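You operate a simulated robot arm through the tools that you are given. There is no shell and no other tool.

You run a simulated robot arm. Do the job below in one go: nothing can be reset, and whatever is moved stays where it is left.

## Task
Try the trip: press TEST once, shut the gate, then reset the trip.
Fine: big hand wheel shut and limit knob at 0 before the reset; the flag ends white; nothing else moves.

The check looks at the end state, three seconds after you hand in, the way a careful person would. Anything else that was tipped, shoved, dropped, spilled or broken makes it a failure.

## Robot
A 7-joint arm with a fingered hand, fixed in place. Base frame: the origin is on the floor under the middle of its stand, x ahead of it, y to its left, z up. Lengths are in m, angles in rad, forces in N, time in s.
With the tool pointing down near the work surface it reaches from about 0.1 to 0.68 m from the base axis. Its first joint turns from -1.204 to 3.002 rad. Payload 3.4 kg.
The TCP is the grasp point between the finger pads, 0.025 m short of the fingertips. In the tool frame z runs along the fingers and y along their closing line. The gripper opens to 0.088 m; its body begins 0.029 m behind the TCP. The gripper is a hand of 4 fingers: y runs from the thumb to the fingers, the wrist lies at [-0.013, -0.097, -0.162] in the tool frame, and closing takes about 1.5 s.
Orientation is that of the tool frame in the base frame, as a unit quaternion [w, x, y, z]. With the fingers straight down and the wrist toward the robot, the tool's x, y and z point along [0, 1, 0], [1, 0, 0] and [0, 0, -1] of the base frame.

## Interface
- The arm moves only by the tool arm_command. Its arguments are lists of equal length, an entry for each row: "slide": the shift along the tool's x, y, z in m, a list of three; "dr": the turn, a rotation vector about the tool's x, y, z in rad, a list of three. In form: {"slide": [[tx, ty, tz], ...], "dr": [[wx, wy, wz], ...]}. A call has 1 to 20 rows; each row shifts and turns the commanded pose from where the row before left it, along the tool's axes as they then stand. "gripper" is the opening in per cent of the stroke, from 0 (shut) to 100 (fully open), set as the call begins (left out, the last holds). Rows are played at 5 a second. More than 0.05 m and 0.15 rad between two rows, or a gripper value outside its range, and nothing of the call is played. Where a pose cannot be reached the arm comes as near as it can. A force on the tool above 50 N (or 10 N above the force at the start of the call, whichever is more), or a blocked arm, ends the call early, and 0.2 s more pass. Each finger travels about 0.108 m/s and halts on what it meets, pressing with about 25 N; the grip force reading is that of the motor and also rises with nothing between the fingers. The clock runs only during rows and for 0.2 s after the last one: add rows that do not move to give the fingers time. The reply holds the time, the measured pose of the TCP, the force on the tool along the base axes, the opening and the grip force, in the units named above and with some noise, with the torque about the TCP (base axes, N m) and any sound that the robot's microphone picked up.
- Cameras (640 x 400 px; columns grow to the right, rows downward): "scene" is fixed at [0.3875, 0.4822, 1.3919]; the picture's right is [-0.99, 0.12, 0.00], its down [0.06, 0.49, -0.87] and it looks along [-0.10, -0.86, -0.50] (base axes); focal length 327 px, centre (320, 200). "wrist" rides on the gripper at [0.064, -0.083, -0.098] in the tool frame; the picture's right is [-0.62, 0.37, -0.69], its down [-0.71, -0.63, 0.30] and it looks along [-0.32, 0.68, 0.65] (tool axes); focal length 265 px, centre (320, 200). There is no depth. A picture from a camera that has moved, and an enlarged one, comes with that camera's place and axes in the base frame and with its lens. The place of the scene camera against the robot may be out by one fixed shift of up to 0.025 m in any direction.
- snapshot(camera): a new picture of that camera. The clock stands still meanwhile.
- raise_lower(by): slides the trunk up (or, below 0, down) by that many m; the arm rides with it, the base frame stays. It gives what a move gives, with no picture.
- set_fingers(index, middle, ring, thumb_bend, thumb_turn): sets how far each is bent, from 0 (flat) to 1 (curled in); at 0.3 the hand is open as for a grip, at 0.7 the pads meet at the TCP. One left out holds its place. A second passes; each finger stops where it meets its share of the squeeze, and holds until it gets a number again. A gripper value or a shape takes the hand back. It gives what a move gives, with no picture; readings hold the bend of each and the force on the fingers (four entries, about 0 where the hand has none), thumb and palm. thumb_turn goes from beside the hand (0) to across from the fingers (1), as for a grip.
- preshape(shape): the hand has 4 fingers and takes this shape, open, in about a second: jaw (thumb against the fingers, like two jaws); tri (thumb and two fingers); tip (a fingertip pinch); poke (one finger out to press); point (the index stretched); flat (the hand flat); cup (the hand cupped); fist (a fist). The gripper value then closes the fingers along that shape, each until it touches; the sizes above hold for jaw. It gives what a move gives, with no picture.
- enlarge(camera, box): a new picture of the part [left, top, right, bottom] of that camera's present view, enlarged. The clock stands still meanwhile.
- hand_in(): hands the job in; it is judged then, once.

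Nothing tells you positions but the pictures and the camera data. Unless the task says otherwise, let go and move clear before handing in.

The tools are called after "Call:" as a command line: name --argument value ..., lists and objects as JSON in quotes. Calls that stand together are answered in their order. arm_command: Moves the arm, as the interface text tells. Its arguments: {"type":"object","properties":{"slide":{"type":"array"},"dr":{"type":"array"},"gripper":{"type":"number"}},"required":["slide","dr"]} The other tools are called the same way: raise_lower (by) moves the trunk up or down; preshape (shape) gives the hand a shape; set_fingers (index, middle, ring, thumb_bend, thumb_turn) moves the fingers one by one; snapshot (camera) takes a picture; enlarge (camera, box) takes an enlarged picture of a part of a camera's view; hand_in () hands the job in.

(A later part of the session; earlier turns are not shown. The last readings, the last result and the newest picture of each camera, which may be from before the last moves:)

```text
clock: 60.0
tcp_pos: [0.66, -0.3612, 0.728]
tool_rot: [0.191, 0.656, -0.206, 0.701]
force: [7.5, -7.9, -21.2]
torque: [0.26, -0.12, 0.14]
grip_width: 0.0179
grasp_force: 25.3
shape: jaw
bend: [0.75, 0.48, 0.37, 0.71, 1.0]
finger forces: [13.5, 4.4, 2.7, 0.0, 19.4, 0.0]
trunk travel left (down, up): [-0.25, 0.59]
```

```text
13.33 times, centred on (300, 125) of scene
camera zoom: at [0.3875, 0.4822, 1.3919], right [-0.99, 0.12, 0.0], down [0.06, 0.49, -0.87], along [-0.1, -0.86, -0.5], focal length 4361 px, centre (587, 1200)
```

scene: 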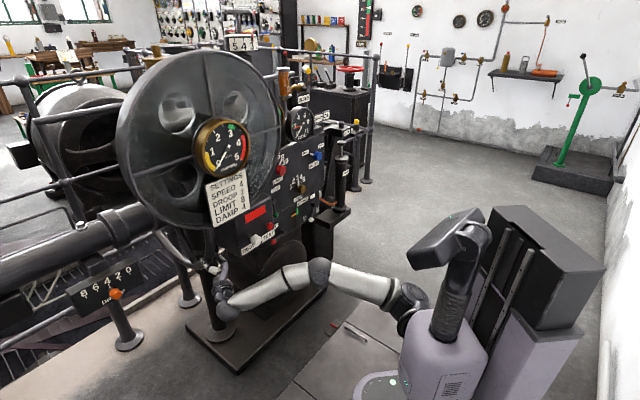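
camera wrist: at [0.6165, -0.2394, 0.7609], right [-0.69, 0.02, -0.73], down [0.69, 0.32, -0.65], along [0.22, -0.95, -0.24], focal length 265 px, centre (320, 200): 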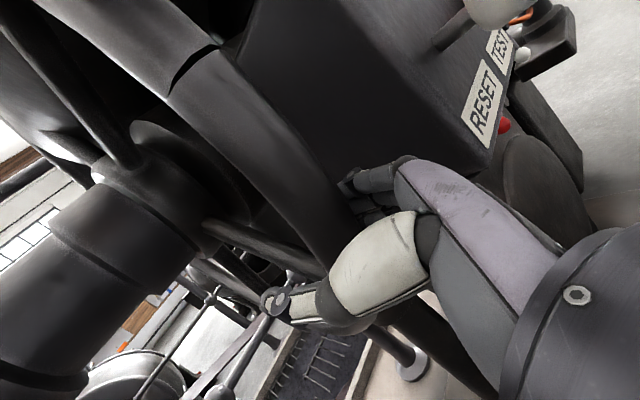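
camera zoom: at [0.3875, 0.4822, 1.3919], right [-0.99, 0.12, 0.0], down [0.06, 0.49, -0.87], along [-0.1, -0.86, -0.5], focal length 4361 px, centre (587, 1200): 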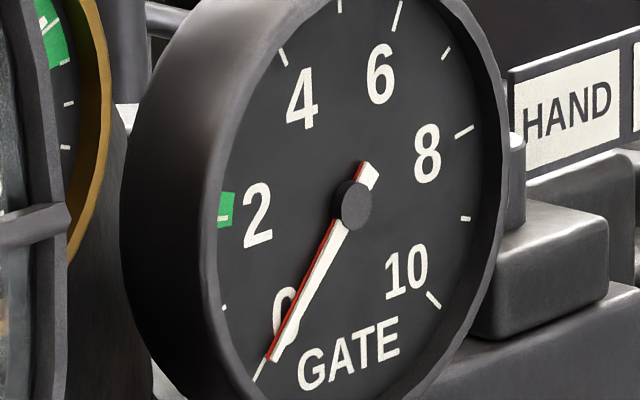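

The needle did not move further, so the wheel is on its shut stop. I'll release and draw back out.

Call:
arm_command --slide '[[0, 0, 0], [0, 0, 0], [0, 0, 0], [0, 0, 0], [0, 0, 0]]' --dr '[[0, 0, 0], [0, 0, 0], [0, 0, 0], [0, 0, 0], [0, 0, 0]]' --gripper 62

Call:
snapshot --camera "wrist"

Call:
enlarge --camera "scene" --box '[280, 110, 320, 140]'

```text
clock: 61.2
tcp_pos: [0.6555, -0.3602, 0.7342]
tool_rot: [0.192, 0.653, -0.206, 0.703]
force: [-0.5, -0.5, 0.0]
torque: [-0.02, 0.03, -0.01]
grip_width: 0.0546
grasp_force: 0.0
shape: jaw
bend: [0.28, 0.4, 0.36, 0.64, 1.0]
finger forces: [0.1, 0.1, 0.1, 0.0, 0.0, 0.0]
trunk travel left (down, up): [-0.25, 0.59]
```

```text
taken
camera wrist: at [0.6138, -0.2365, 0.7966], right [-0.73, 0.06, -0.68], down [0.65, 0.36, -0.67], along [0.2, -0.93, -0.31], focal length 265 px, centre (320, 200)
```

wrist: 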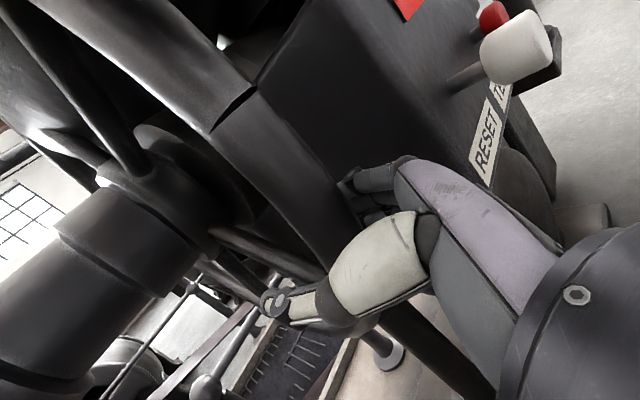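

```text
13.33 times, centred on (300, 125) of scene
camera zoom: at [0.3875, 0.4822, 1.3919], right [-0.99, 0.12, 0.0], down [0.06, 0.49, -0.87], along [-0.1, -0.86, -0.5], focal length 4361 px, centre (587, 1200)
```

zoom: 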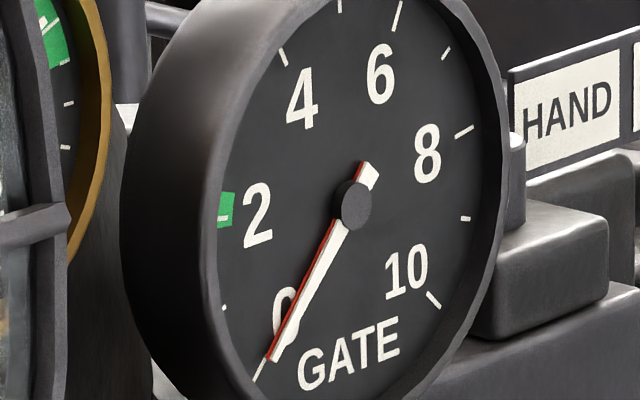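

The wheel stayed shut after release. Backing straight out now, keeping clear of the RESET knob.

Call:
arm_command --slide '[[0.0, -0.0065, -0.03], [0.0, -0.0075, -0.034], [0.0, -0.0075, -0.034], [0.0, -0.0075, -0.034], [0, 0, 0]]' --dr '[[0, 0, 0], [0, 0, 0], [0, 0, 0], [0, 0, 0], [0, 0, 0]]'

Call:
snapshot --camera "scene"

Call:
snapshot --camera "wrist"

```text
clock: 62.4
tcp_pos: [0.5608, -0.2598, 0.7269]
tool_rot: [0.192, 0.652, -0.207, 0.703]
force: [-0.4, 0.1, -0.4]
torque: [-0.03, -0.02, 0.01]
grip_width: 0.0545
grasp_force: 0.0
shape: jaw
bend: [0.28, 0.4, 0.36, 0.64, 1.0]
finger forces: [0.0, 0.1, 0.0, 0.0, 0.0, 0.1]
trunk travel left (down, up): [-0.25, 0.59]
```

```text
taken
```

scene: 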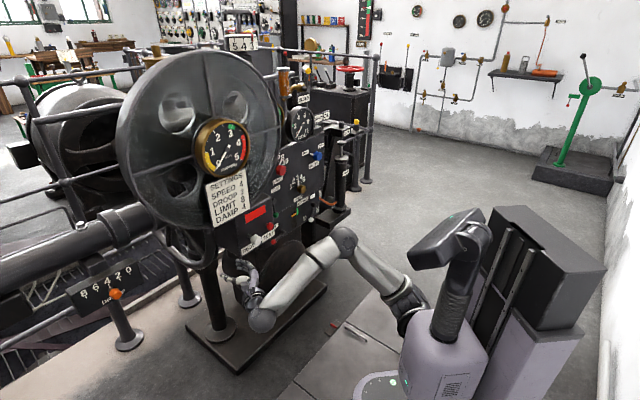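

```text
taken
camera wrist: at [0.519, -0.1369, 0.7893], right [-0.73, 0.06, -0.68], down [0.65, 0.36, -0.67], along [0.2, -0.93, -0.31], focal length 265 px, centre (320, 200)
```

wrist: 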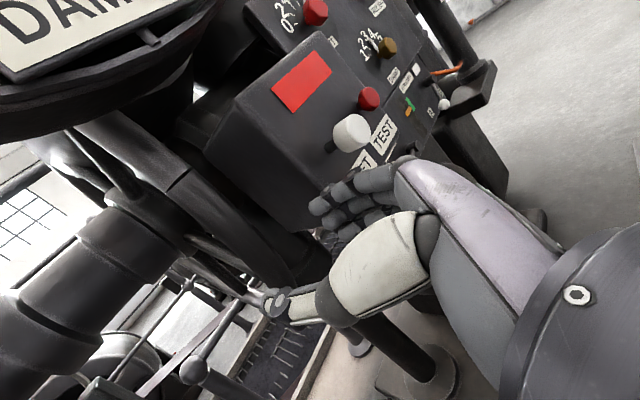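

The wheel is done. Next is the LIMIT knob, which I place at about (0.412, -0.658, 0.868) with its pointer at 8 and 0 at about nine o'clock. I'll back off, square up to the panel, and travel right in front of the TEST/RESET box with clearance.

Call:
arm_command --slide '[[0, -0.006, -0.027], [0, -0.006, -0.027], [0, 0, 0], [0, 0, 0], [0, 0.04, 0], [0, 0.04, 0], [0, 0.04, 0], [0, 0, 0]]' --dr '[[0, 0, 0], [0, 0, 0], [-0.11, 0.0045, -0.02], [-0.11, 0.0045, -0.02], [0, 0, 0], [0, 0, 0], [0, 0, 0], [0, 0, 0]]'

Call:
snapshot --camera "scene"

Call:
snapshot --camera "wrist"

```text
clock: 64.2
tcp_pos: [0.4391, -0.307, 0.7222]
tool_rot: [0.277, 0.629, -0.269, 0.675]
force: [-0.3, -1.3, 0.0]
torque: [0.01, 0.01, -0.01]
grip_width: 0.0546
grasp_force: 0.1
shape: jaw
bend: [0.29, 0.4, 0.36, 0.64, 1.0]
finger forces: [0.0, 0.1, 0.1, 0.0, 0.1, 0.0]
trunk travel left (down, up): [-0.25, 0.59]
```

```text
taken
```

scene: 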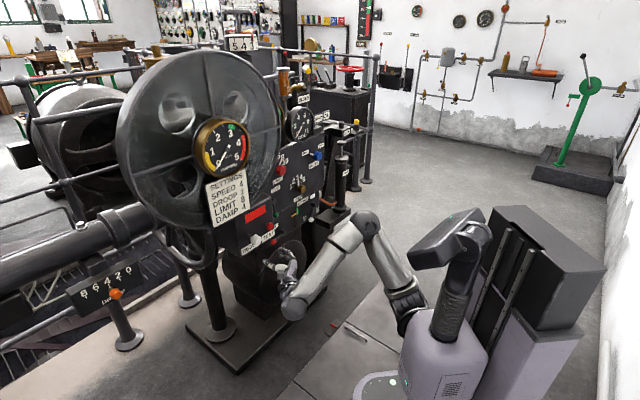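

```text
taken
camera wrist: at [0.4261, -0.1763, 0.7834], right [-0.71, 0.21, -0.67], down [0.7, 0.2, -0.68], along [-0.01, -0.96, -0.29], focal length 265 px, centre (320, 200)
```

wrist: 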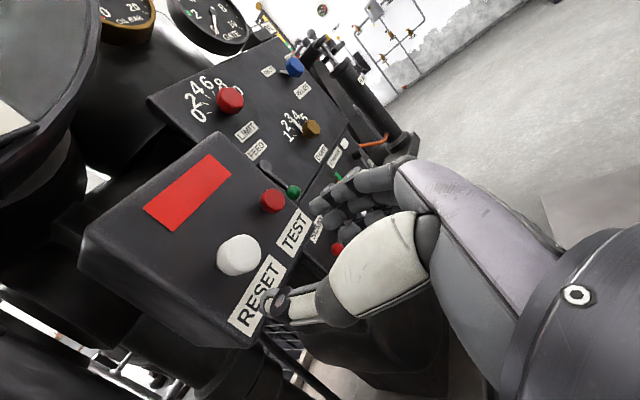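

Clear of the box. Continuing right until in front of the LIMIT knob, then raising the trunk to its height.

Call:
arm_command --slide '[[0, 0.038, 0], [0, 0.038, 0], [0, 0.038, 0], [0, 0.038, 0], [0, 0.038, 0], [0, 0.038, 0], [0, 0.038, 0], [0, 0, 0]]' --dr '[[0, 0, 0], [0, 0, 0], [0, 0, 0], [0, 0, 0], [0, 0, 0], [0, 0, 0], [0, 0, 0], [0, 0, 0]]'

Call:
raise_lower --by 0.15

Call:
snapshot --camera "scene"

Call:
snapshot --camera "wrist"

```text
clock: 66.0
tcp_pos: [0.3905, -0.3658, 0.7164]
tool_rot: [0.278, 0.628, -0.269, 0.675]
force: [0.0, 0.2, 0.2]
torque: [-0.01, 0.0, 0.01]
grip_width: 0.0545
grasp_force: 0.1
shape: jaw
bend: [0.29, 0.4, 0.36, 0.64, 1.0]
finger forces: [0.0, 0.0, 0.1, 0.0, 0.1, 0.0]
out of reach, approached as far as the arm can: row 2, 3, 4, 5, 6, 7
trunk travel left (down, up): [-0.25, 0.59]
```

```text
clock: 67.8
tcp_pos: [0.3902, -0.3661, 0.8669]
tool_rot: [0.278, 0.627, -0.268, 0.676]
force: [0.1, -0.3, -0.4]
torque: [0.01, 0.01, 0.04]
grip_width: 0.0546
grasp_force: 0.0
shape: jaw
bend: [0.29, 0.4, 0.36, 0.64, 1.0]
finger forces: [0.0, 0.0, 0.1, 0.0, 0.0, 0.0]
trunk travel left (down, up): [-0.4, 0.44]
```

```text
taken
```

scene: 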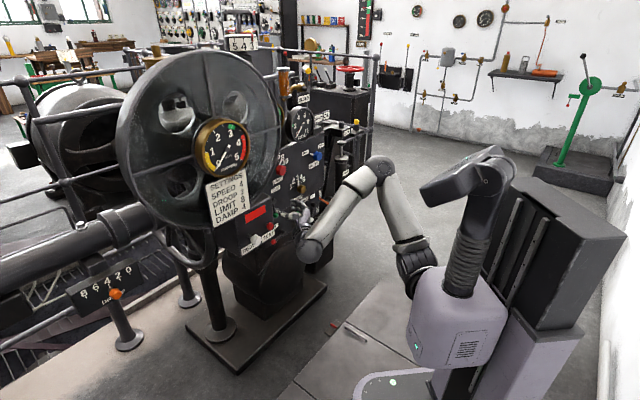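

```text
taken
camera wrist: at [0.3779, -0.2353, 0.9256], right [-0.71, 0.21, -0.67], down [0.7, 0.2, -0.68], along [-0.01, -0.96, -0.29], focal length 265 px, centre (320, 200)
```

wrist: 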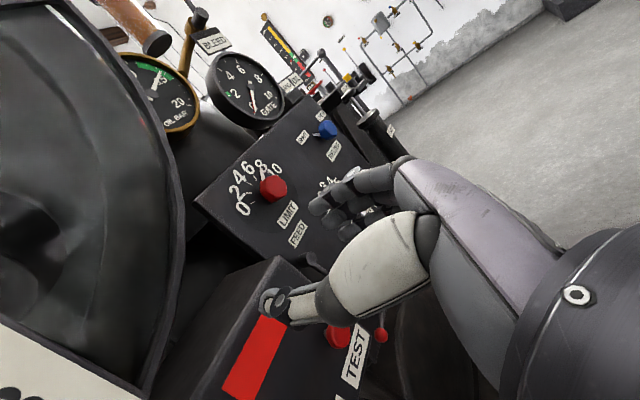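

The sideways travel ended early because the wrist is folded too close to the body in this roll. I'll roll the hand back so the wrist is below, which gave free movement before, and then go on to the knob.

Call:
arm_command --slide '[[0, 0, 0], [0, 0, 0], [0, 0, 0], [0, 0, 0], [0, 0, 0], [0, 0, 0], [0, 0, 0], [0, 0, 0], [0, 0, 0], [0, 0, 0], [0, 0, 0]]' --dr '[[0, 0, -0.147], [0, 0, -0.147], [0, 0, -0.147], [0, 0, -0.147], [0, 0, -0.147], [0, 0, -0.147], [0, 0, -0.147], [0, 0, -0.147], [0, 0, -0.147], [0, 0, -0.147], [0, 0, 0]]'

Call:
snapshot --camera "scene"

Call:
snapshot --camera "wrist"

```text
clock: 70.2
tcp_pos: [0.3904, -0.3654, 0.8673]
tool_rot: [0.659, 0.646, 0.222, 0.315]
force: [0.5, -0.4, 0.1]
torque: [-0.03, -0.01, 0.0]
grip_width: 0.055
grasp_force: 0.2
shape: jaw
bend: [0.29, 0.4, 0.36, 0.64, 1.0]
finger forces: [0.1, 0.0, 0.0, 0.0, 0.0, 0.0]
trunk travel left (down, up): [-0.4, 0.44]
```

```text
taken
```

scene: 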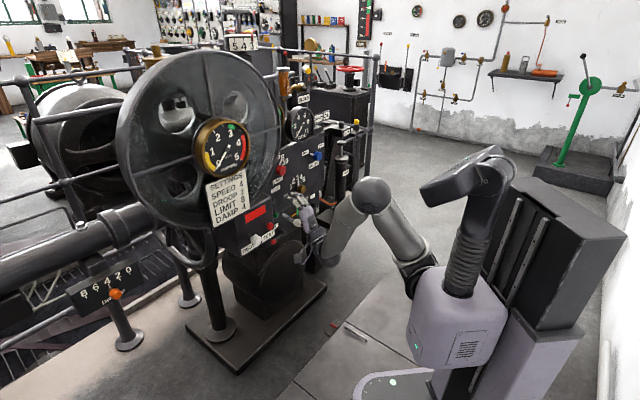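

```text
taken
camera wrist: at [0.3788, -0.2478, 0.786], right [-0.97, 0.05, 0.25], down [-0.21, -0.7, -0.69], along [0.14, -0.72, 0.68], focal length 265 px, centre (320, 200)
```

wrist: 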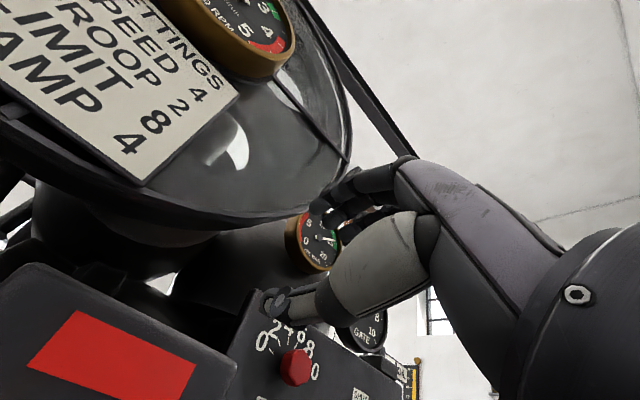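

Now sliding right and forward to about 11 cm in front of the LIMIT knob.

Call:
arm_command --slide '[[-0.04, 0.003, 0.012], [-0.04, 0.003, 0.015], [-0.04, 0.003, 0.02], [-0.035, 0.003, 0.03], [-0.035, 0.003, 0.03], [0, 0, 0]]' --dr '[[0, 0.02, -0.02], [0, 0.02, -0.02], [0, 0.02, -0.02], [0, 0, -0.02], [0, 0, -0.02], [0, 0, 0]]'

Call:
snapshot --camera "scene"

Call:
snapshot --camera "wrist"

```text
clock: 71.5
tcp_pos: [0.3383, -0.5754, 0.8734]
tool_rot: [0.667, 0.625, 0.273, 0.301]
force: [-0.1, 0.7, -0.2]
torque: [0.0, 0.01, -0.01]
grip_width: 0.0545
grasp_force: 0.0
shape: jaw
bend: [0.29, 0.4, 0.36, 0.64, 1.0]
finger forces: [0.0, 0.1, 0.0, 0.0, 0.0, 0.1]
trunk travel left (down, up): [-0.4, 0.44]
```

```text
taken
```

scene: 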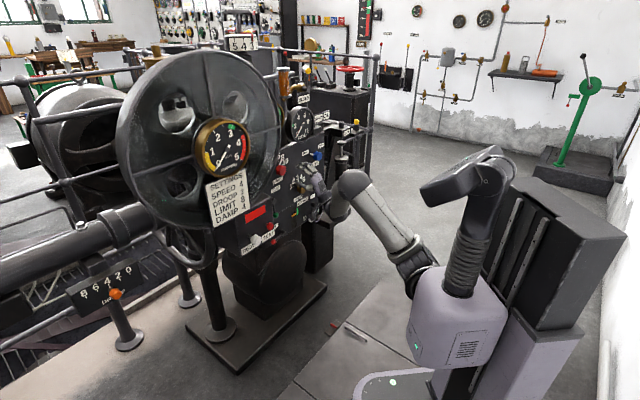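

```text
taken
camera wrist: at [0.3145, -0.4655, 0.7839], right [-0.95, 0.02, 0.31], down [-0.21, -0.76, -0.61], along [0.22, -0.65, 0.72], focal length 265 px, centre (320, 200)
```

wrist: 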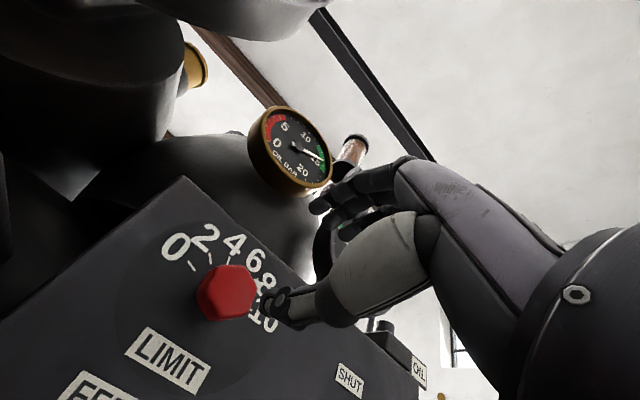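

The knob sits about 11 cm ahead. I'll square the hand to the panel and roll it +90° here, so that I can then turn the knob about 120° anticlockwise in one go.

Call:
arm_command --slide '[[0, 0, 0], [0, 0, 0], [0, 0, 0], [0, 0, 0], [0, 0, 0], [0, 0, 0], [0, 0, 0], [0, 0, 0], [0, 0, 0], [0, 0, 0], [0, 0, 0], [0, 0, 0]]' --dr '[[0.069, -0.052, 0], [0, 0, 0.147], [0, 0, 0.147], [0, 0, 0.147], [0, 0, 0.147], [0, 0, 0.147], [0, 0, 0.147], [0, 0, 0.147], [0, 0, 0.147], [0, 0, 0.147], [0, 0, 0.147], [0, 0, 0]]'

Call:
snapshot --camera "wrist"

Call:
enlarge --camera "scene" --box '[220, 110, 400, 240]'

```text
clock: 74.2
tcp_pos: [0.3365, -0.5763, 0.8741]
tool_rot: [0.3, 0.663, -0.243, 0.642]
force: [0.3, -0.7, 0.1]
torque: [0.0, 0.01, 0.07]
grip_width: 0.0547
grasp_force: 0.1
shape: jaw
bend: [0.29, 0.4, 0.36, 0.64, 1.0]
finger forces: [0.0, 0.1, 0.0, 0.1, 0.0, 0.1]
trunk travel left (down, up): [-0.4, 0.44]
```

```text
taken
camera wrist: at [0.3301, -0.4444, 0.9319], right [-0.78, 0.19, -0.59], down [0.62, 0.18, -0.76], along [-0.04, -0.96, -0.26], focal length 265 px, centre (320, 200)
```

wrist: 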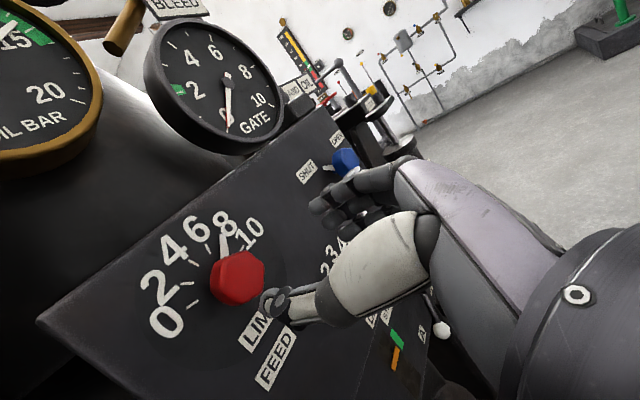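

```text
3.08 times, centred on (310, 175) of scene
camera zoom: at [0.3875, 0.4822, 1.3919], right [-0.99, 0.12, 0.0], down [0.06, 0.49, -0.87], along [-0.1, -0.86, -0.5], focal length 1006 px, centre (351, 277)
```

zoom: 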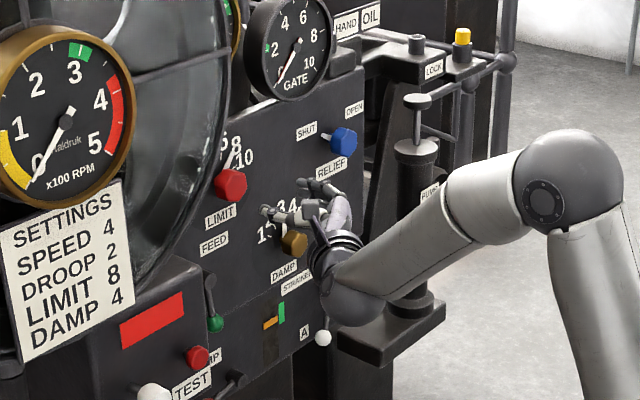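

A good view of the LIMIT dial: the pointer is at 8. Zooming to measure knob and panel.

Call:
enlarge --camera "wrist" --box '[100, 160, 340, 360]'

Call:
enlarge --camera "scene" --box '[260, 120, 340, 190]'

```text
2.00 times, centred on (220, 260) of wrist
camera zoom: at [0.3301, -0.4444, 0.9319], right [-0.78, 0.19, -0.59], down [0.62, 0.18, -0.76], along [-0.04, -0.96, -0.26], focal length 531 px, centre (520, 80)
```

zoom: 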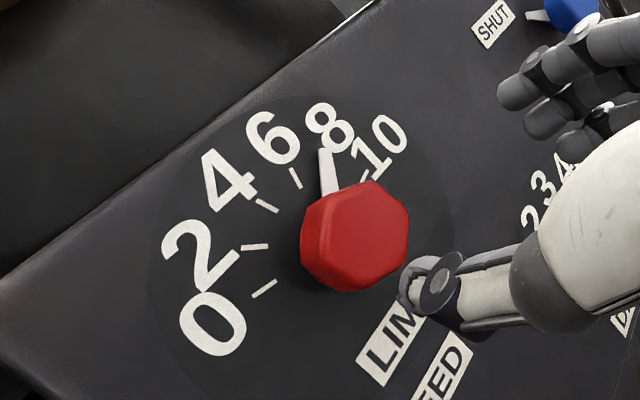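

```text
5.71 times, centred on (300, 155) of scene
camera zoom: at [0.3875, 0.4822, 1.3919], right [-0.99, 0.12, 0.0], down [0.06, 0.49, -0.87], along [-0.1, -0.86, -0.5], focal length 1869 px, centre (434, 457)
```

zoom: 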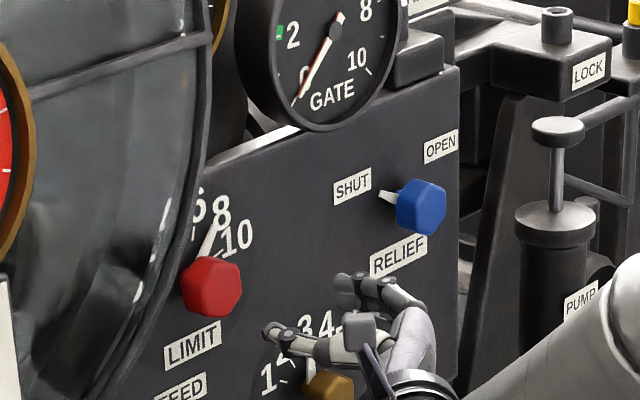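

I read the dial as 15° per unit with 0 at -75° and the pointer at +45°, so about 120° anticlockwise is needed. I'll open a little more, align with the knob axis and advance most of the way.

Call:
arm_command --slide '[[-0.0088, 0.0034, 0.02], [0, 0, 0.02], [0, 0, 0.02], [0, 0, 0.012], [0, 0, 0]]' --dr '[[0, 0, 0], [0, 0, 0], [0, 0, 0], [0, 0, 0], [0, 0, 0]]' --gripper 75

Call:
enlarge --camera "wrist" --box '[140, 120, 420, 340]'

Call:
enlarge --camera "scene" --box '[250, 130, 330, 190]'

```text
clock: 75.3
tcp_pos: [0.3854, -0.6319, 0.8649]
tool_rot: [0.299, 0.663, -0.243, 0.642]
force: [-0.4, -0.3, 0.6]
torque: [0.0, 0.0, 0.01]
grip_width: 0.0658
grasp_force: 0.1
shape: jaw
bend: [0.27, 0.36, 0.33, 0.54, 0.99]
finger forces: [0.0, 0.0, 0.0, 0.0, 0.0, 0.0]
trunk travel left (down, up): [-0.4, 0.44]
```

```text
1.82 times, centred on (280, 230) of wrist
camera zoom: at [0.3784, -0.4991, 0.9224], right [-0.79, 0.19, -0.59], down [0.62, 0.18, -0.77], along [-0.04, -0.96, -0.26], focal length 483 px, centre (393, 146)
```

zoom: 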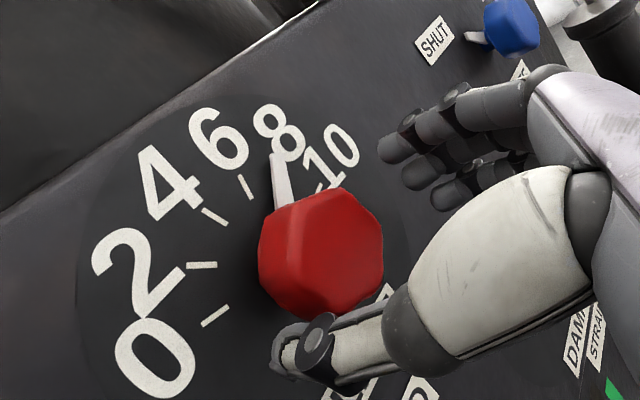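

```text
6.67 times, centred on (290, 160) of scene
camera zoom: at [0.3875, 0.4822, 1.3919], right [-0.99, 0.12, 0.0], down [0.06, 0.49, -0.87], along [-0.1, -0.86, -0.5], focal length 2180 px, centre (520, 467)
```

zoom: 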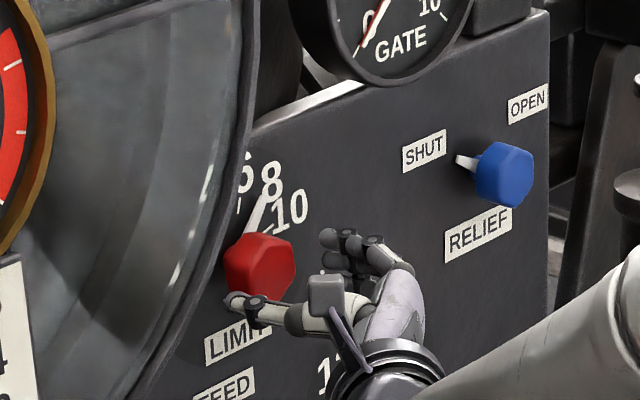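

The jaws are aligned with the knob to within a few millimetres; I'll correct that and advance the last 2.5 cm so the pads overlap the knob without touching the panel.

Call:
arm_command --slide '[[-0.001, -0.0035, 0.008], [0, 0, 0.008], [0, 0, 0.006], [0, 0, 0.003], [0, 0, 0]]' --dr '[[0, 0, 0], [0, 0, 0], [0, 0, 0], [0, 0, 0], [0, 0, 0]]'

Call:
enlarge --camera "wrist" --box '[140, 120, 420, 340]'

Call:
enlarge --camera "scene" --box '[250, 130, 330, 190]'

```text
clock: 76.5
tcp_pos: [0.4045, -0.6451, 0.8636]
tool_rot: [0.299, 0.663, -0.243, 0.642]
force: [0.0, -1.0, 0.7]
torque: [0.0, 0.05, 0.0]
grip_width: 0.0656
grasp_force: 0.0
shape: jaw
bend: [0.27, 0.36, 0.33, 0.54, 0.99]
finger forces: [0.0, 0.1, 0.1, 0.0, 0.0, 0.0]
trunk travel left (down, up): [-0.4, 0.44]
```

```text
1.82 times, centred on (280, 230) of wrist
camera zoom: at [0.3985, -0.5131, 0.922], right [-0.79, 0.19, -0.59], down [0.62, 0.18, -0.77], along [-0.04, -0.96, -0.26], focal length 483 px, centre (393, 146)
```

zoom: 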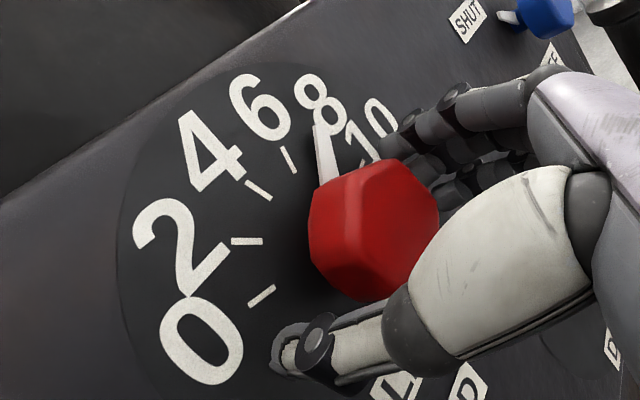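

```text
6.67 times, centred on (290, 160) of scene
camera zoom: at [0.3875, 0.4822, 1.3919], right [-0.99, 0.12, 0.0], down [0.06, 0.49, -0.87], along [-0.1, -0.86, -0.5], focal length 2180 px, centre (520, 467)
```

zoom: 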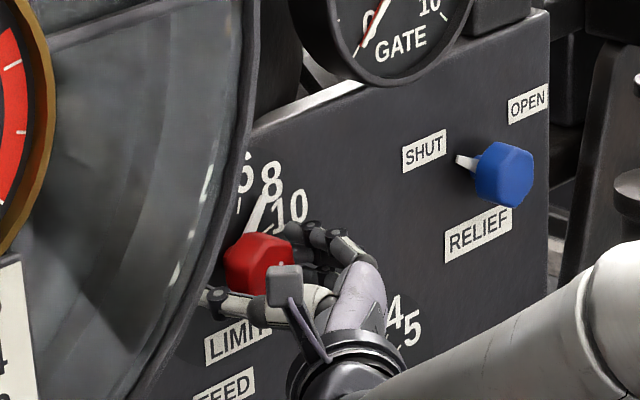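

The knob sits between the pads. Closing on it.

Call:
arm_command --slide '[[0, 0, 0], [0, 0, 0], [0, 0, 0], [0, 0, 0], [0, 0, 0], [0, 0, 0], [0, 0, 0], [0, 0, 0]]' --dr '[[0, 0, 0], [0, 0, 0], [0, 0, 0], [0, 0, 0], [0, 0, 0], [0, 0, 0], [0, 0, 0], [0, 0, 0]]' --gripper 0

Call:
enlarge --camera "wrist" --box '[140, 120, 420, 340]'

Call:
enlarge --camera "scene" --box '[250, 130, 330, 190]'

```text
clock: 78.3
tcp_pos: [0.4062, -0.6447, 0.8638]
tool_rot: [0.301, 0.663, -0.242, 0.641]
force: [10.0, -4.5, 2.3]
torque: [-0.04, -0.03, 0.11]
grip_width: 0.0312
grasp_force: 25.3
shape: jaw
bend: [0.74, 0.52, 0.56, 0.73, 1.0]
finger forces: [13.1, 6.1, 0.0, 0.0, 23.6, 0.0]
trunk travel left (down, up): [-0.4, 0.44]
```

```text
1.82 times, centred on (280, 230) of wrist
camera zoom: at [0.3999, -0.5133, 0.9213], right [-0.79, 0.19, -0.59], down [0.62, 0.18, -0.77], along [-0.04, -0.96, -0.26], focal length 483 px, centre (393, 146)
```

zoom: 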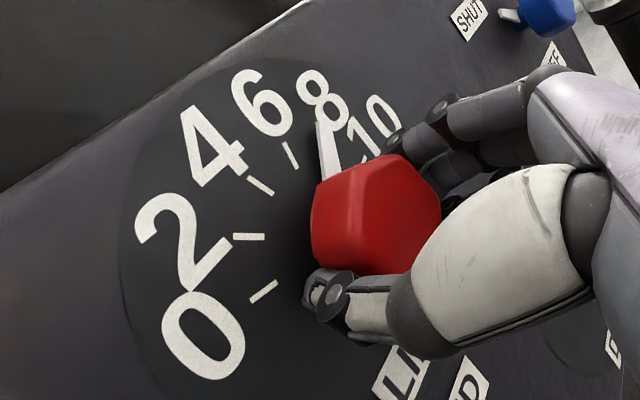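

```text
6.67 times, centred on (290, 160) of scene
camera zoom: at [0.3875, 0.4822, 1.3919], right [-0.99, 0.12, 0.0], down [0.06, 0.49, -0.87], along [-0.1, -0.86, -0.5], focal length 2180 px, centre (520, 467)
```

zoom: 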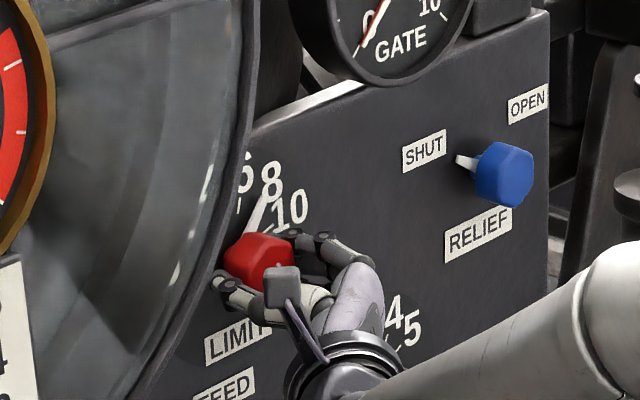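

Gripped on the knob. Turning anticlockwise (negative roll), a first part to verify.

Call:
arm_command --slide '[[0, 0, 0], [0, 0, 0], [0, 0, 0], [0, 0, 0], [0, 0, 0], [0, 0, 0]]' --dr '[[0, 0, -0.1], [0, 0, -0.1], [0, 0, -0.1], [0, 0, -0.1], [0, 0, -0.1], [0, 0, 0]]'

Call:
enlarge --camera "wrist" --box '[140, 120, 420, 340]'

Call:
enlarge --camera "scene" --box '[250, 130, 330, 190]'

```text
clock: 79.8
tcp_pos: [0.407, -0.6454, 0.8639]
tool_rot: [0.449, 0.704, -0.071, 0.547]
force: [6.4, -5.6, -2.2]
torque: [0.06, -0.03, 0.09]
grip_width: 0.031
grasp_force: 24.9
shape: jaw
bend: [0.74, 0.52, 0.56, 0.74, 1.0]
finger forces: [12.4, 6.8, 0.0, 0.1, 22.1, 0.0]
trunk travel left (down, up): [-0.4, 0.44]
```

```text
1.82 times, centred on (280, 230) of wrist
camera zoom: at [0.4115, -0.5024, 0.8718], right [-0.95, 0.03, -0.31], down [0.31, -0.13, -0.94], along [-0.07, -0.99, 0.11], focal length 483 px, centre (393, 146)
```

zoom: 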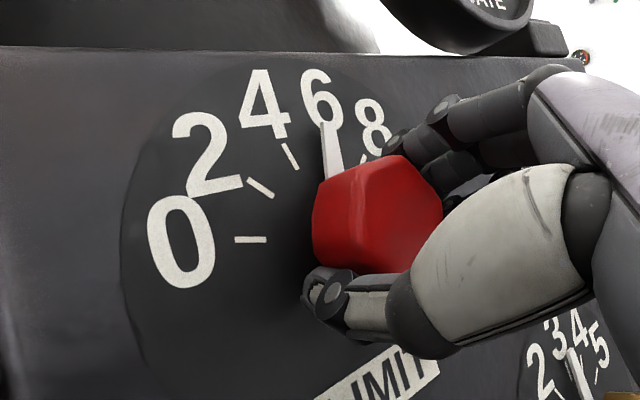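

```text
6.67 times, centred on (290, 160) of scene
camera zoom: at [0.3875, 0.4822, 1.3919], right [-0.99, 0.12, 0.0], down [0.06, 0.49, -0.87], along [-0.1, -0.86, -0.5], focal length 2180 px, centre (520, 467)
```

zoom: 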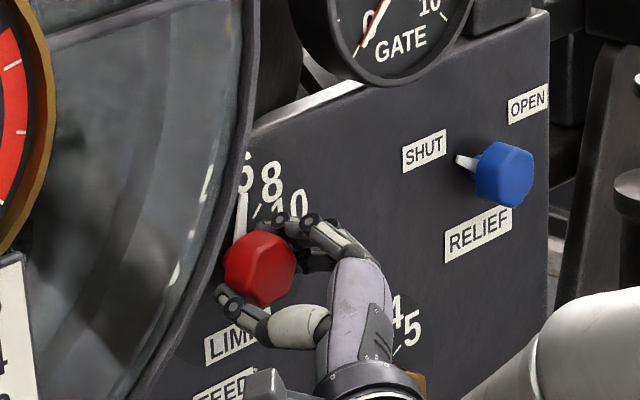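

The knob turns with the hand; it's at 6 now. Continuing anticlockwise another radian.

Call:
arm_command --slide '[[0, 0, 0], [0, 0, 0], [0, 0, 0], [0, 0, 0], [0, 0, 0], [0, 0, 0], [0, 0, 0], [0, 0, 0], [0, 0, 0], [0, 0, 0], [0, 0, 0]]' --dr '[[0, 0, -0.1], [0, 0, -0.1], [0, 0, -0.1], [0, 0, -0.1], [0, 0, -0.1], [0, 0, -0.1], [0, 0, -0.1], [0, 0, -0.1], [0, 0, -0.1], [0, 0, -0.1], [0, 0, 0]]'

Call:
enlarge --camera "wrist" --box '[140, 120, 420, 340]'

Call:
enlarge --camera "scene" --box '[240, 120, 360, 220]'

```text
clock: 82.2
tcp_pos: [0.4062, -0.6466, 0.8627]
tool_rot: [0.656, 0.65, 0.277, 0.265]
force: [3.6, -8.8, -0.9]
torque: [0.12, 0.02, -0.04]
grip_width: 0.0308
grasp_force: 24.8
shape: jaw
bend: [0.74, 0.52, 0.56, 0.74, 1.0]
finger forces: [12.6, 7.5, 0.1, 0.0, 21.9, 0.0]
trunk travel left (down, up): [-0.4, 0.44]
```

```text
1.82 times, centred on (280, 230) of wrist
camera zoom: at [0.3814, -0.5329, 0.78], right [-0.92, 0.06, 0.38], down [-0.3, -0.73, -0.62], along [0.24, -0.68, 0.69], focal length 483 px, centre (393, 146)
```

zoom: 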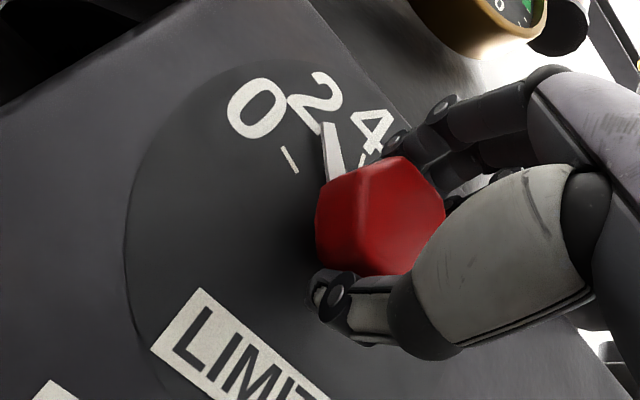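

```text
4.00 times, centred on (300, 170) of scene
camera zoom: at [0.3875, 0.4822, 1.3919], right [-0.99, 0.12, 0.0], down [0.06, 0.49, -0.87], along [-0.1, -0.86, -0.5], focal length 1308 px, centre (400, 320)
```

zoom: 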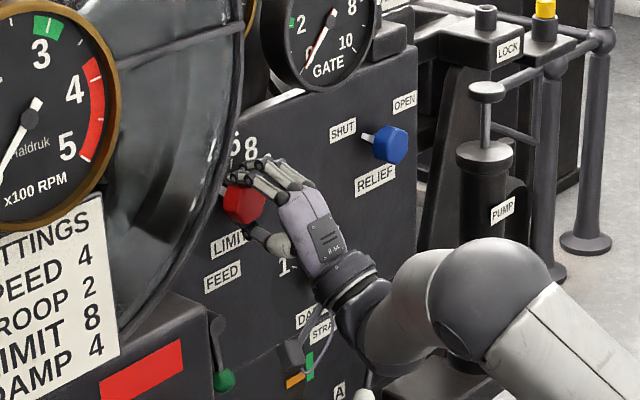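

The pointer is at 2. About 30° more to 0; I'll turn half a radian and check.

Call:
arm_command --slide '[[0, 0, 0], [0, 0, 0], [0, 0, 0], [0, 0, 0], [0, 0, 0], [0, 0, 0], [0, 0, 0]]' --dr '[[0, 0, -0.1], [0, 0, -0.1], [0, 0, -0.1], [0, 0, -0.08], [0, 0, -0.07], [0, 0, -0.05], [0, 0, 0]]'

Call:
enlarge --camera "wrist" --box '[140, 120, 420, 340]'

Call:
enlarge --camera "scene" --box '[240, 120, 360, 220]'

```text
clock: 83.8
tcp_pos: [0.4053, -0.6473, 0.8641]
tool_rot: [0.701, 0.563, 0.428, 0.093]
force: [0.9, -12.2, 1.2]
torque: [0.12, -0.07, -0.15]
grip_width: 0.0305
grasp_force: 24.9
shape: jaw
bend: [0.74, 0.53, 0.56, 0.74, 1.0]
finger forces: [11.8, 7.7, 0.0, 0.1, 22.4, 0.0]
trunk travel left (down, up): [-0.4, 0.44]
```

```text
1.82 times, centred on (280, 230) of wrist
camera zoom: at [0.3474, -0.5669, 0.7601], right [-0.74, 0.24, 0.63], down [-0.45, -0.87, -0.2], along [0.5, -0.42, 0.76], focal length 483 px, centre (393, 146)
```

zoom: 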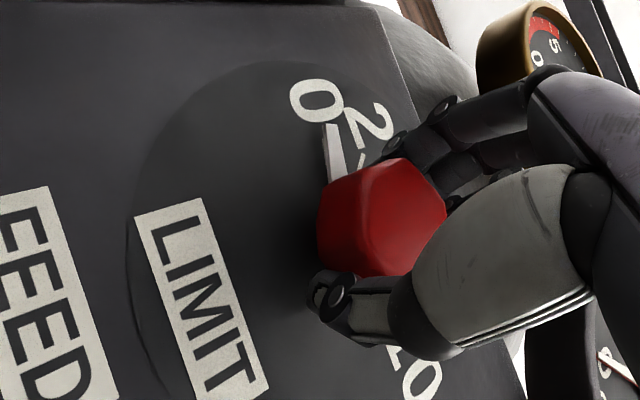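

```text
4.00 times, centred on (300, 170) of scene
camera zoom: at [0.3875, 0.4822, 1.3919], right [-0.99, 0.12, 0.0], down [0.06, 0.49, -0.87], along [-0.1, -0.86, -0.5], focal length 1308 px, centre (400, 320)
```

zoom: 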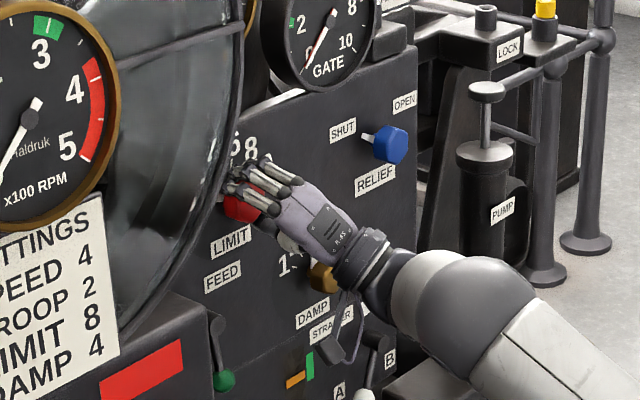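

Pointer is close to 0. Zooming for the exact position relative to the 0 tick.

Call:
enlarge --camera "wrist" --box '[220, 140, 320, 220]'

```text
5.00 times, centred on (270, 180) of wrist
camera zoom: at [0.3474, -0.5669, 0.7601], right [-0.74, 0.24, 0.63], down [-0.45, -0.87, -0.2], along [0.5, -0.42, 0.76], focal length 1327 px, centre (570, 300)
```

zoom: 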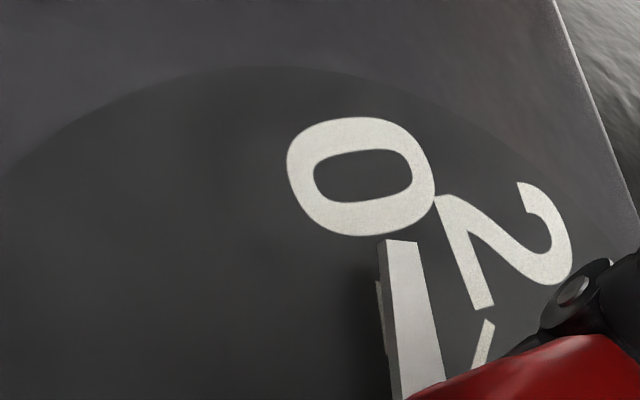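

The 0 tick just peeks out beside the pointer, so a few degrees remain. Turning a little more.

Call:
arm_command --slide '[[0, 0, 0], [0, 0, 0], [0, 0, 0], [0, 0, 0]]' --dr '[[0, 0, -0.04], [0, 0, -0.04], [0, 0, -0.03], [0, 0, 0]]'

Call:
enlarge --camera "wrist" --box '[220, 140, 320, 220]'

```text
clock: 84.8
tcp_pos: [0.4036, -0.6461, 0.8639]
tool_rot: [0.706, 0.539, 0.456, 0.055]
force: [3.9, -21.2, 7.5]
torque: [0.22, -0.28, -0.25]
grip_width: 0.0305
grasp_force: 24.5
shape: jaw
bend: [0.74, 0.53, 0.56, 0.74, 1.0]
finger forces: [14.5, 10.5, 0.0, 0.0, 22.7, 0.0]
trunk travel left (down, up): [-0.4, 0.44]
```

```text
5.00 times, centred on (270, 180) of wrist
camera zoom: at [0.3387, -0.5748, 0.759], right [-0.69, 0.29, 0.66], down [-0.46, -0.88, -0.09], along [0.56, -0.37, 0.75], focal length 1327 px, centre (570, 300)
```

zoom: 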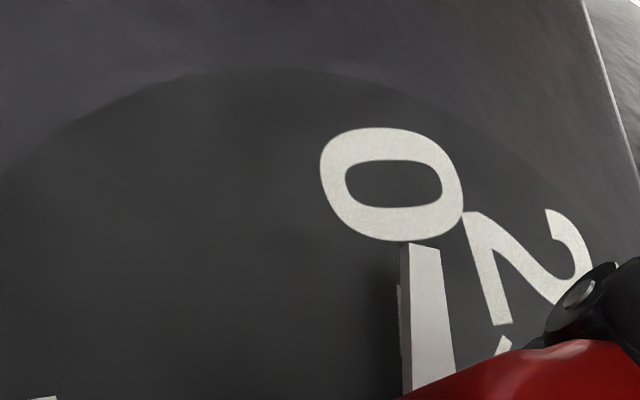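

Torque rose to about 0.35 N·m and the knob began to slip in the grip, so it is against the 0 stop. Releasing and drawing back to verify.

Call:
arm_command --slide '[[0, 0, 0], [0, 0, 0], [0, 0, 0], [0, 0, 0], [0, 0, 0], [0, 0, -0.02], [0, 0, -0.03], [0, 0, -0.04], [0, 0, 0]]' --dr '[[0, 0, 0], [0, 0, 0], [0, 0, 0], [0, 0, 0], [0, 0, 0], [0, 0, 0], [0, 0, 0], [0, 0, 0], [0, 0, 0]]' --gripper 78

Call:
snapshot --camera "wrist"

Call:
snapshot --camera "scene"

```text
clock: 86.8
tcp_pos: [0.3421, -0.5809, 0.8658]
tool_rot: [0.706, 0.538, 0.458, 0.056]
force: [0.4, 0.0, 0.3]
torque: [-0.02, -0.03, -0.03]
grip_width: 0.0685
grasp_force: 0.1
shape: jaw
bend: [0.27, 0.35, 0.32, 0.51, 0.99]
finger forces: [0.1, 0.0, 0.1, 0.0, 0.0, 0.0]
trunk travel left (down, up): [-0.4, 0.44]
```

```text
taken
camera wrist: at [0.2768, -0.5096, 0.7612], right [-0.69, 0.29, 0.66], down [-0.46, -0.89, -0.09], along [0.56, -0.36, 0.75], focal length 265 px, centre (320, 200)
```

wrist: 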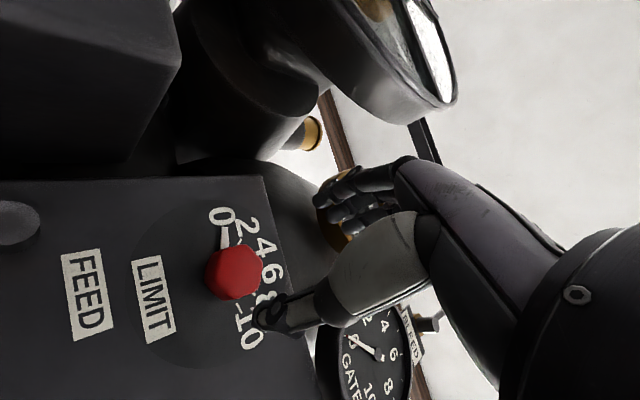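

```text
taken
```

scene: 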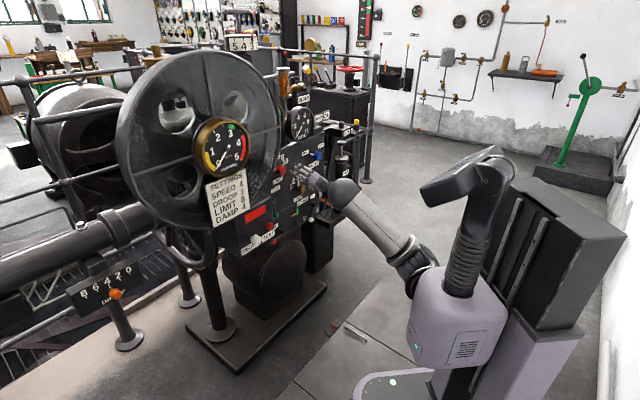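

Call:
enlarge --camera "wrist" --box '[180, 190, 300, 310]'

Call:
enlarge --camera "scene" --box '[240, 90, 360, 240]'

```text
3.33 times, centred on (240, 250) of wrist
camera zoom: at [0.2768, -0.5096, 0.7612], right [-0.69, 0.29, 0.66], down [-0.46, -0.89, -0.09], along [0.56, -0.36, 0.75], focal length 885 px, centre (587, 33)
```

zoom: 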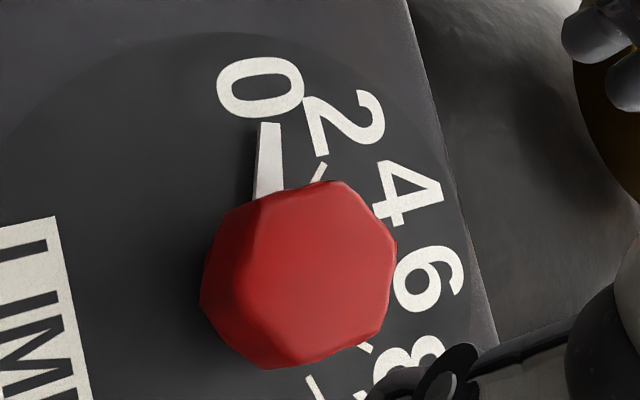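

```text
2.67 times, centred on (300, 165) of scene
camera zoom: at [0.3875, 0.4822, 1.3919], right [-0.99, 0.12, 0.0], down [0.06, 0.49, -0.87], along [-0.1, -0.86, -0.5], focal length 872 px, centre (373, 293)
```

zoom: 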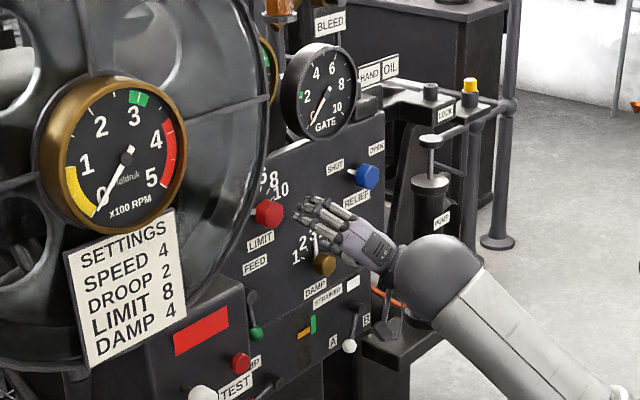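

LIMIT reads 0, the hand wheel is shut, and both GATE needles are at 0. Now the RESET: I'll back off, roll upright, lower the trunk to the knob's height and take the poke shape.

Call:
arm_command --slide '[[0, 0, -0.02], [0, 0, -0.015], [0, 0, 0], [0, 0, 0], [0, 0, 0], [0, 0, 0], [0, 0, 0], [0, 0, 0]]' --dr '[[0, 0, 0], [0, 0, 0.1], [0, 0, 0.126], [0, 0, 0.126], [0, 0, 0.126], [0, 0, 0.126], [0, 0, 0.02], [0, 0, 0]]'

Call:
preshape --shape "poke"

Call:
raise_lower --by -0.13

Call:
snapshot --camera "scene"

```text
clock: 88.5
tcp_pos: [0.3168, -0.5549, 0.8658]
tool_rot: [0.654, 0.652, 0.27, 0.271]
force: [0.3, 0.2, 0.8]
torque: [0.0, -0.01, 0.0]
grip_width: 0.0683
grasp_force: 0.1
shape: jaw
bend: [0.27, 0.35, 0.32, 0.51, 0.99]
finger forces: [0.0, 0.0, 0.0, 0.0, 0.0, 0.0]
trunk travel left (down, up): [-0.4, 0.44]
```

```text
clock: 89.5
tcp_pos: [0.3175, -0.5567, 0.8649]
tool_rot: [0.655, 0.652, 0.27, 0.27]
force: [-0.3, 0.7, -0.1]
torque: [0.0, 0.01, -0.01]
grip_width: 0.0
grasp_force: 0.1
shape: poke
bend: [0.7, 0.7, 0.99, 1.0, 1.0]
finger forces: [0.0, 0.1, 0.1, 0.1, 0.1, 0.1]
trunk travel left (down, up): [-0.4, 0.44]
```

```text
clock: 91.0
tcp_pos: [0.3183, -0.5564, 0.736]
tool_rot: [0.655, 0.652, 0.27, 0.269]
force: [0.1, 0.2, 0.3]
torque: [0.02, -0.03, 0.01]
grip_width: 0.0
grasp_force: 0.0
shape: poke
bend: [0.7, 0.7, 0.99, 1.0, 1.0]
finger forces: [0.1, 0.0, 0.0, 0.0, 0.0, 0.0]
trunk travel left (down, up): [-0.27, 0.57]
```

```text
taken
```

scene: 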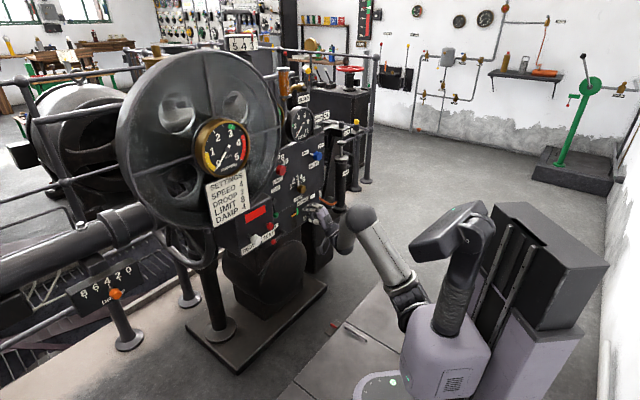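

Now left and back to a standoff in front of RESET.

Call:
arm_command --slide '[[0.035, -0.001, -0.02], [0.04, -0.001, -0.02], [0.04, -0.001, -0.015], [0.04, -0.001, -0.01], [0.042, -0.002, -0.004], [0.041, -0.002, 0], [0, 0, 0]]' --dr '[[0, 0, 0], [0, 0, 0], [0, 0, 0], [0, 0, 0], [0, 0, 0], [0, 0, 0], [0, 0, 0]]'

Call:
snapshot --camera "wrist"

Call:
enlarge --camera "scene" --box '[210, 180, 310, 260]'

```text
clock: 92.6
tcp_pos: [0.4365, -0.3386, 0.725]
tool_rot: [0.655, 0.652, 0.271, 0.27]
force: [0.3, -0.4, 0.3]
torque: [-0.01, 0.01, 0.01]
grip_width: 0.0
grasp_force: 0.1
shape: poke
bend: [0.7, 0.7, 0.99, 1.0, 1.0]
finger forces: [0.0, 0.0, 0.0, 0.0, 0.0, 0.0]
trunk travel left (down, up): [-0.27, 0.57]
```

```text
taken
camera wrist: at [0.4128, -0.2246, 0.6426], right [-0.93, 0.05, 0.37], down [-0.29, -0.72, -0.63], along [0.23, -0.69, 0.69], focal length 265 px, centre (320, 200)
```

wrist: 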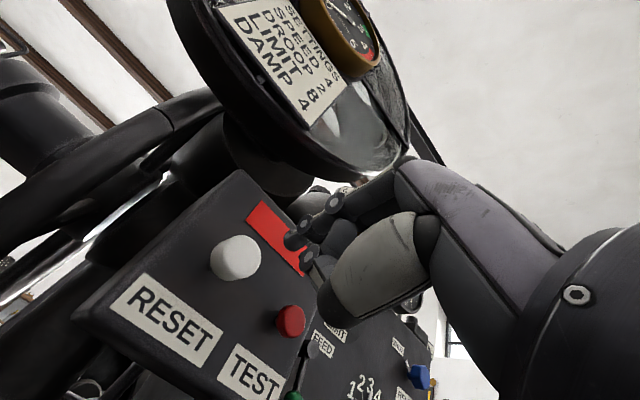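

```text
5.00 times, centred on (260, 220) of scene
camera zoom: at [0.3875, 0.4822, 1.3919], right [-0.99, 0.12, 0.0], down [0.06, 0.49, -0.87], along [-0.1, -0.86, -0.5], focal length 1635 px, centre (620, 100)
```

zoom: 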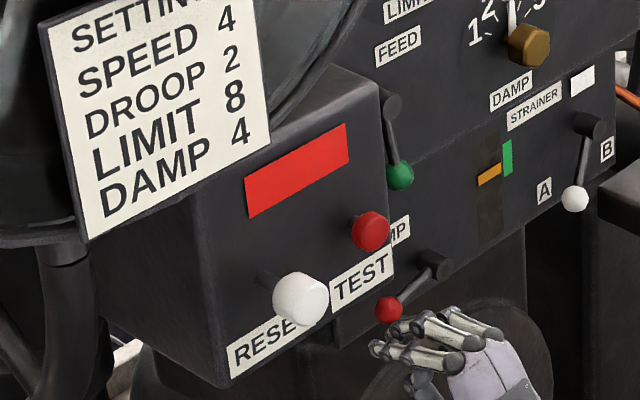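

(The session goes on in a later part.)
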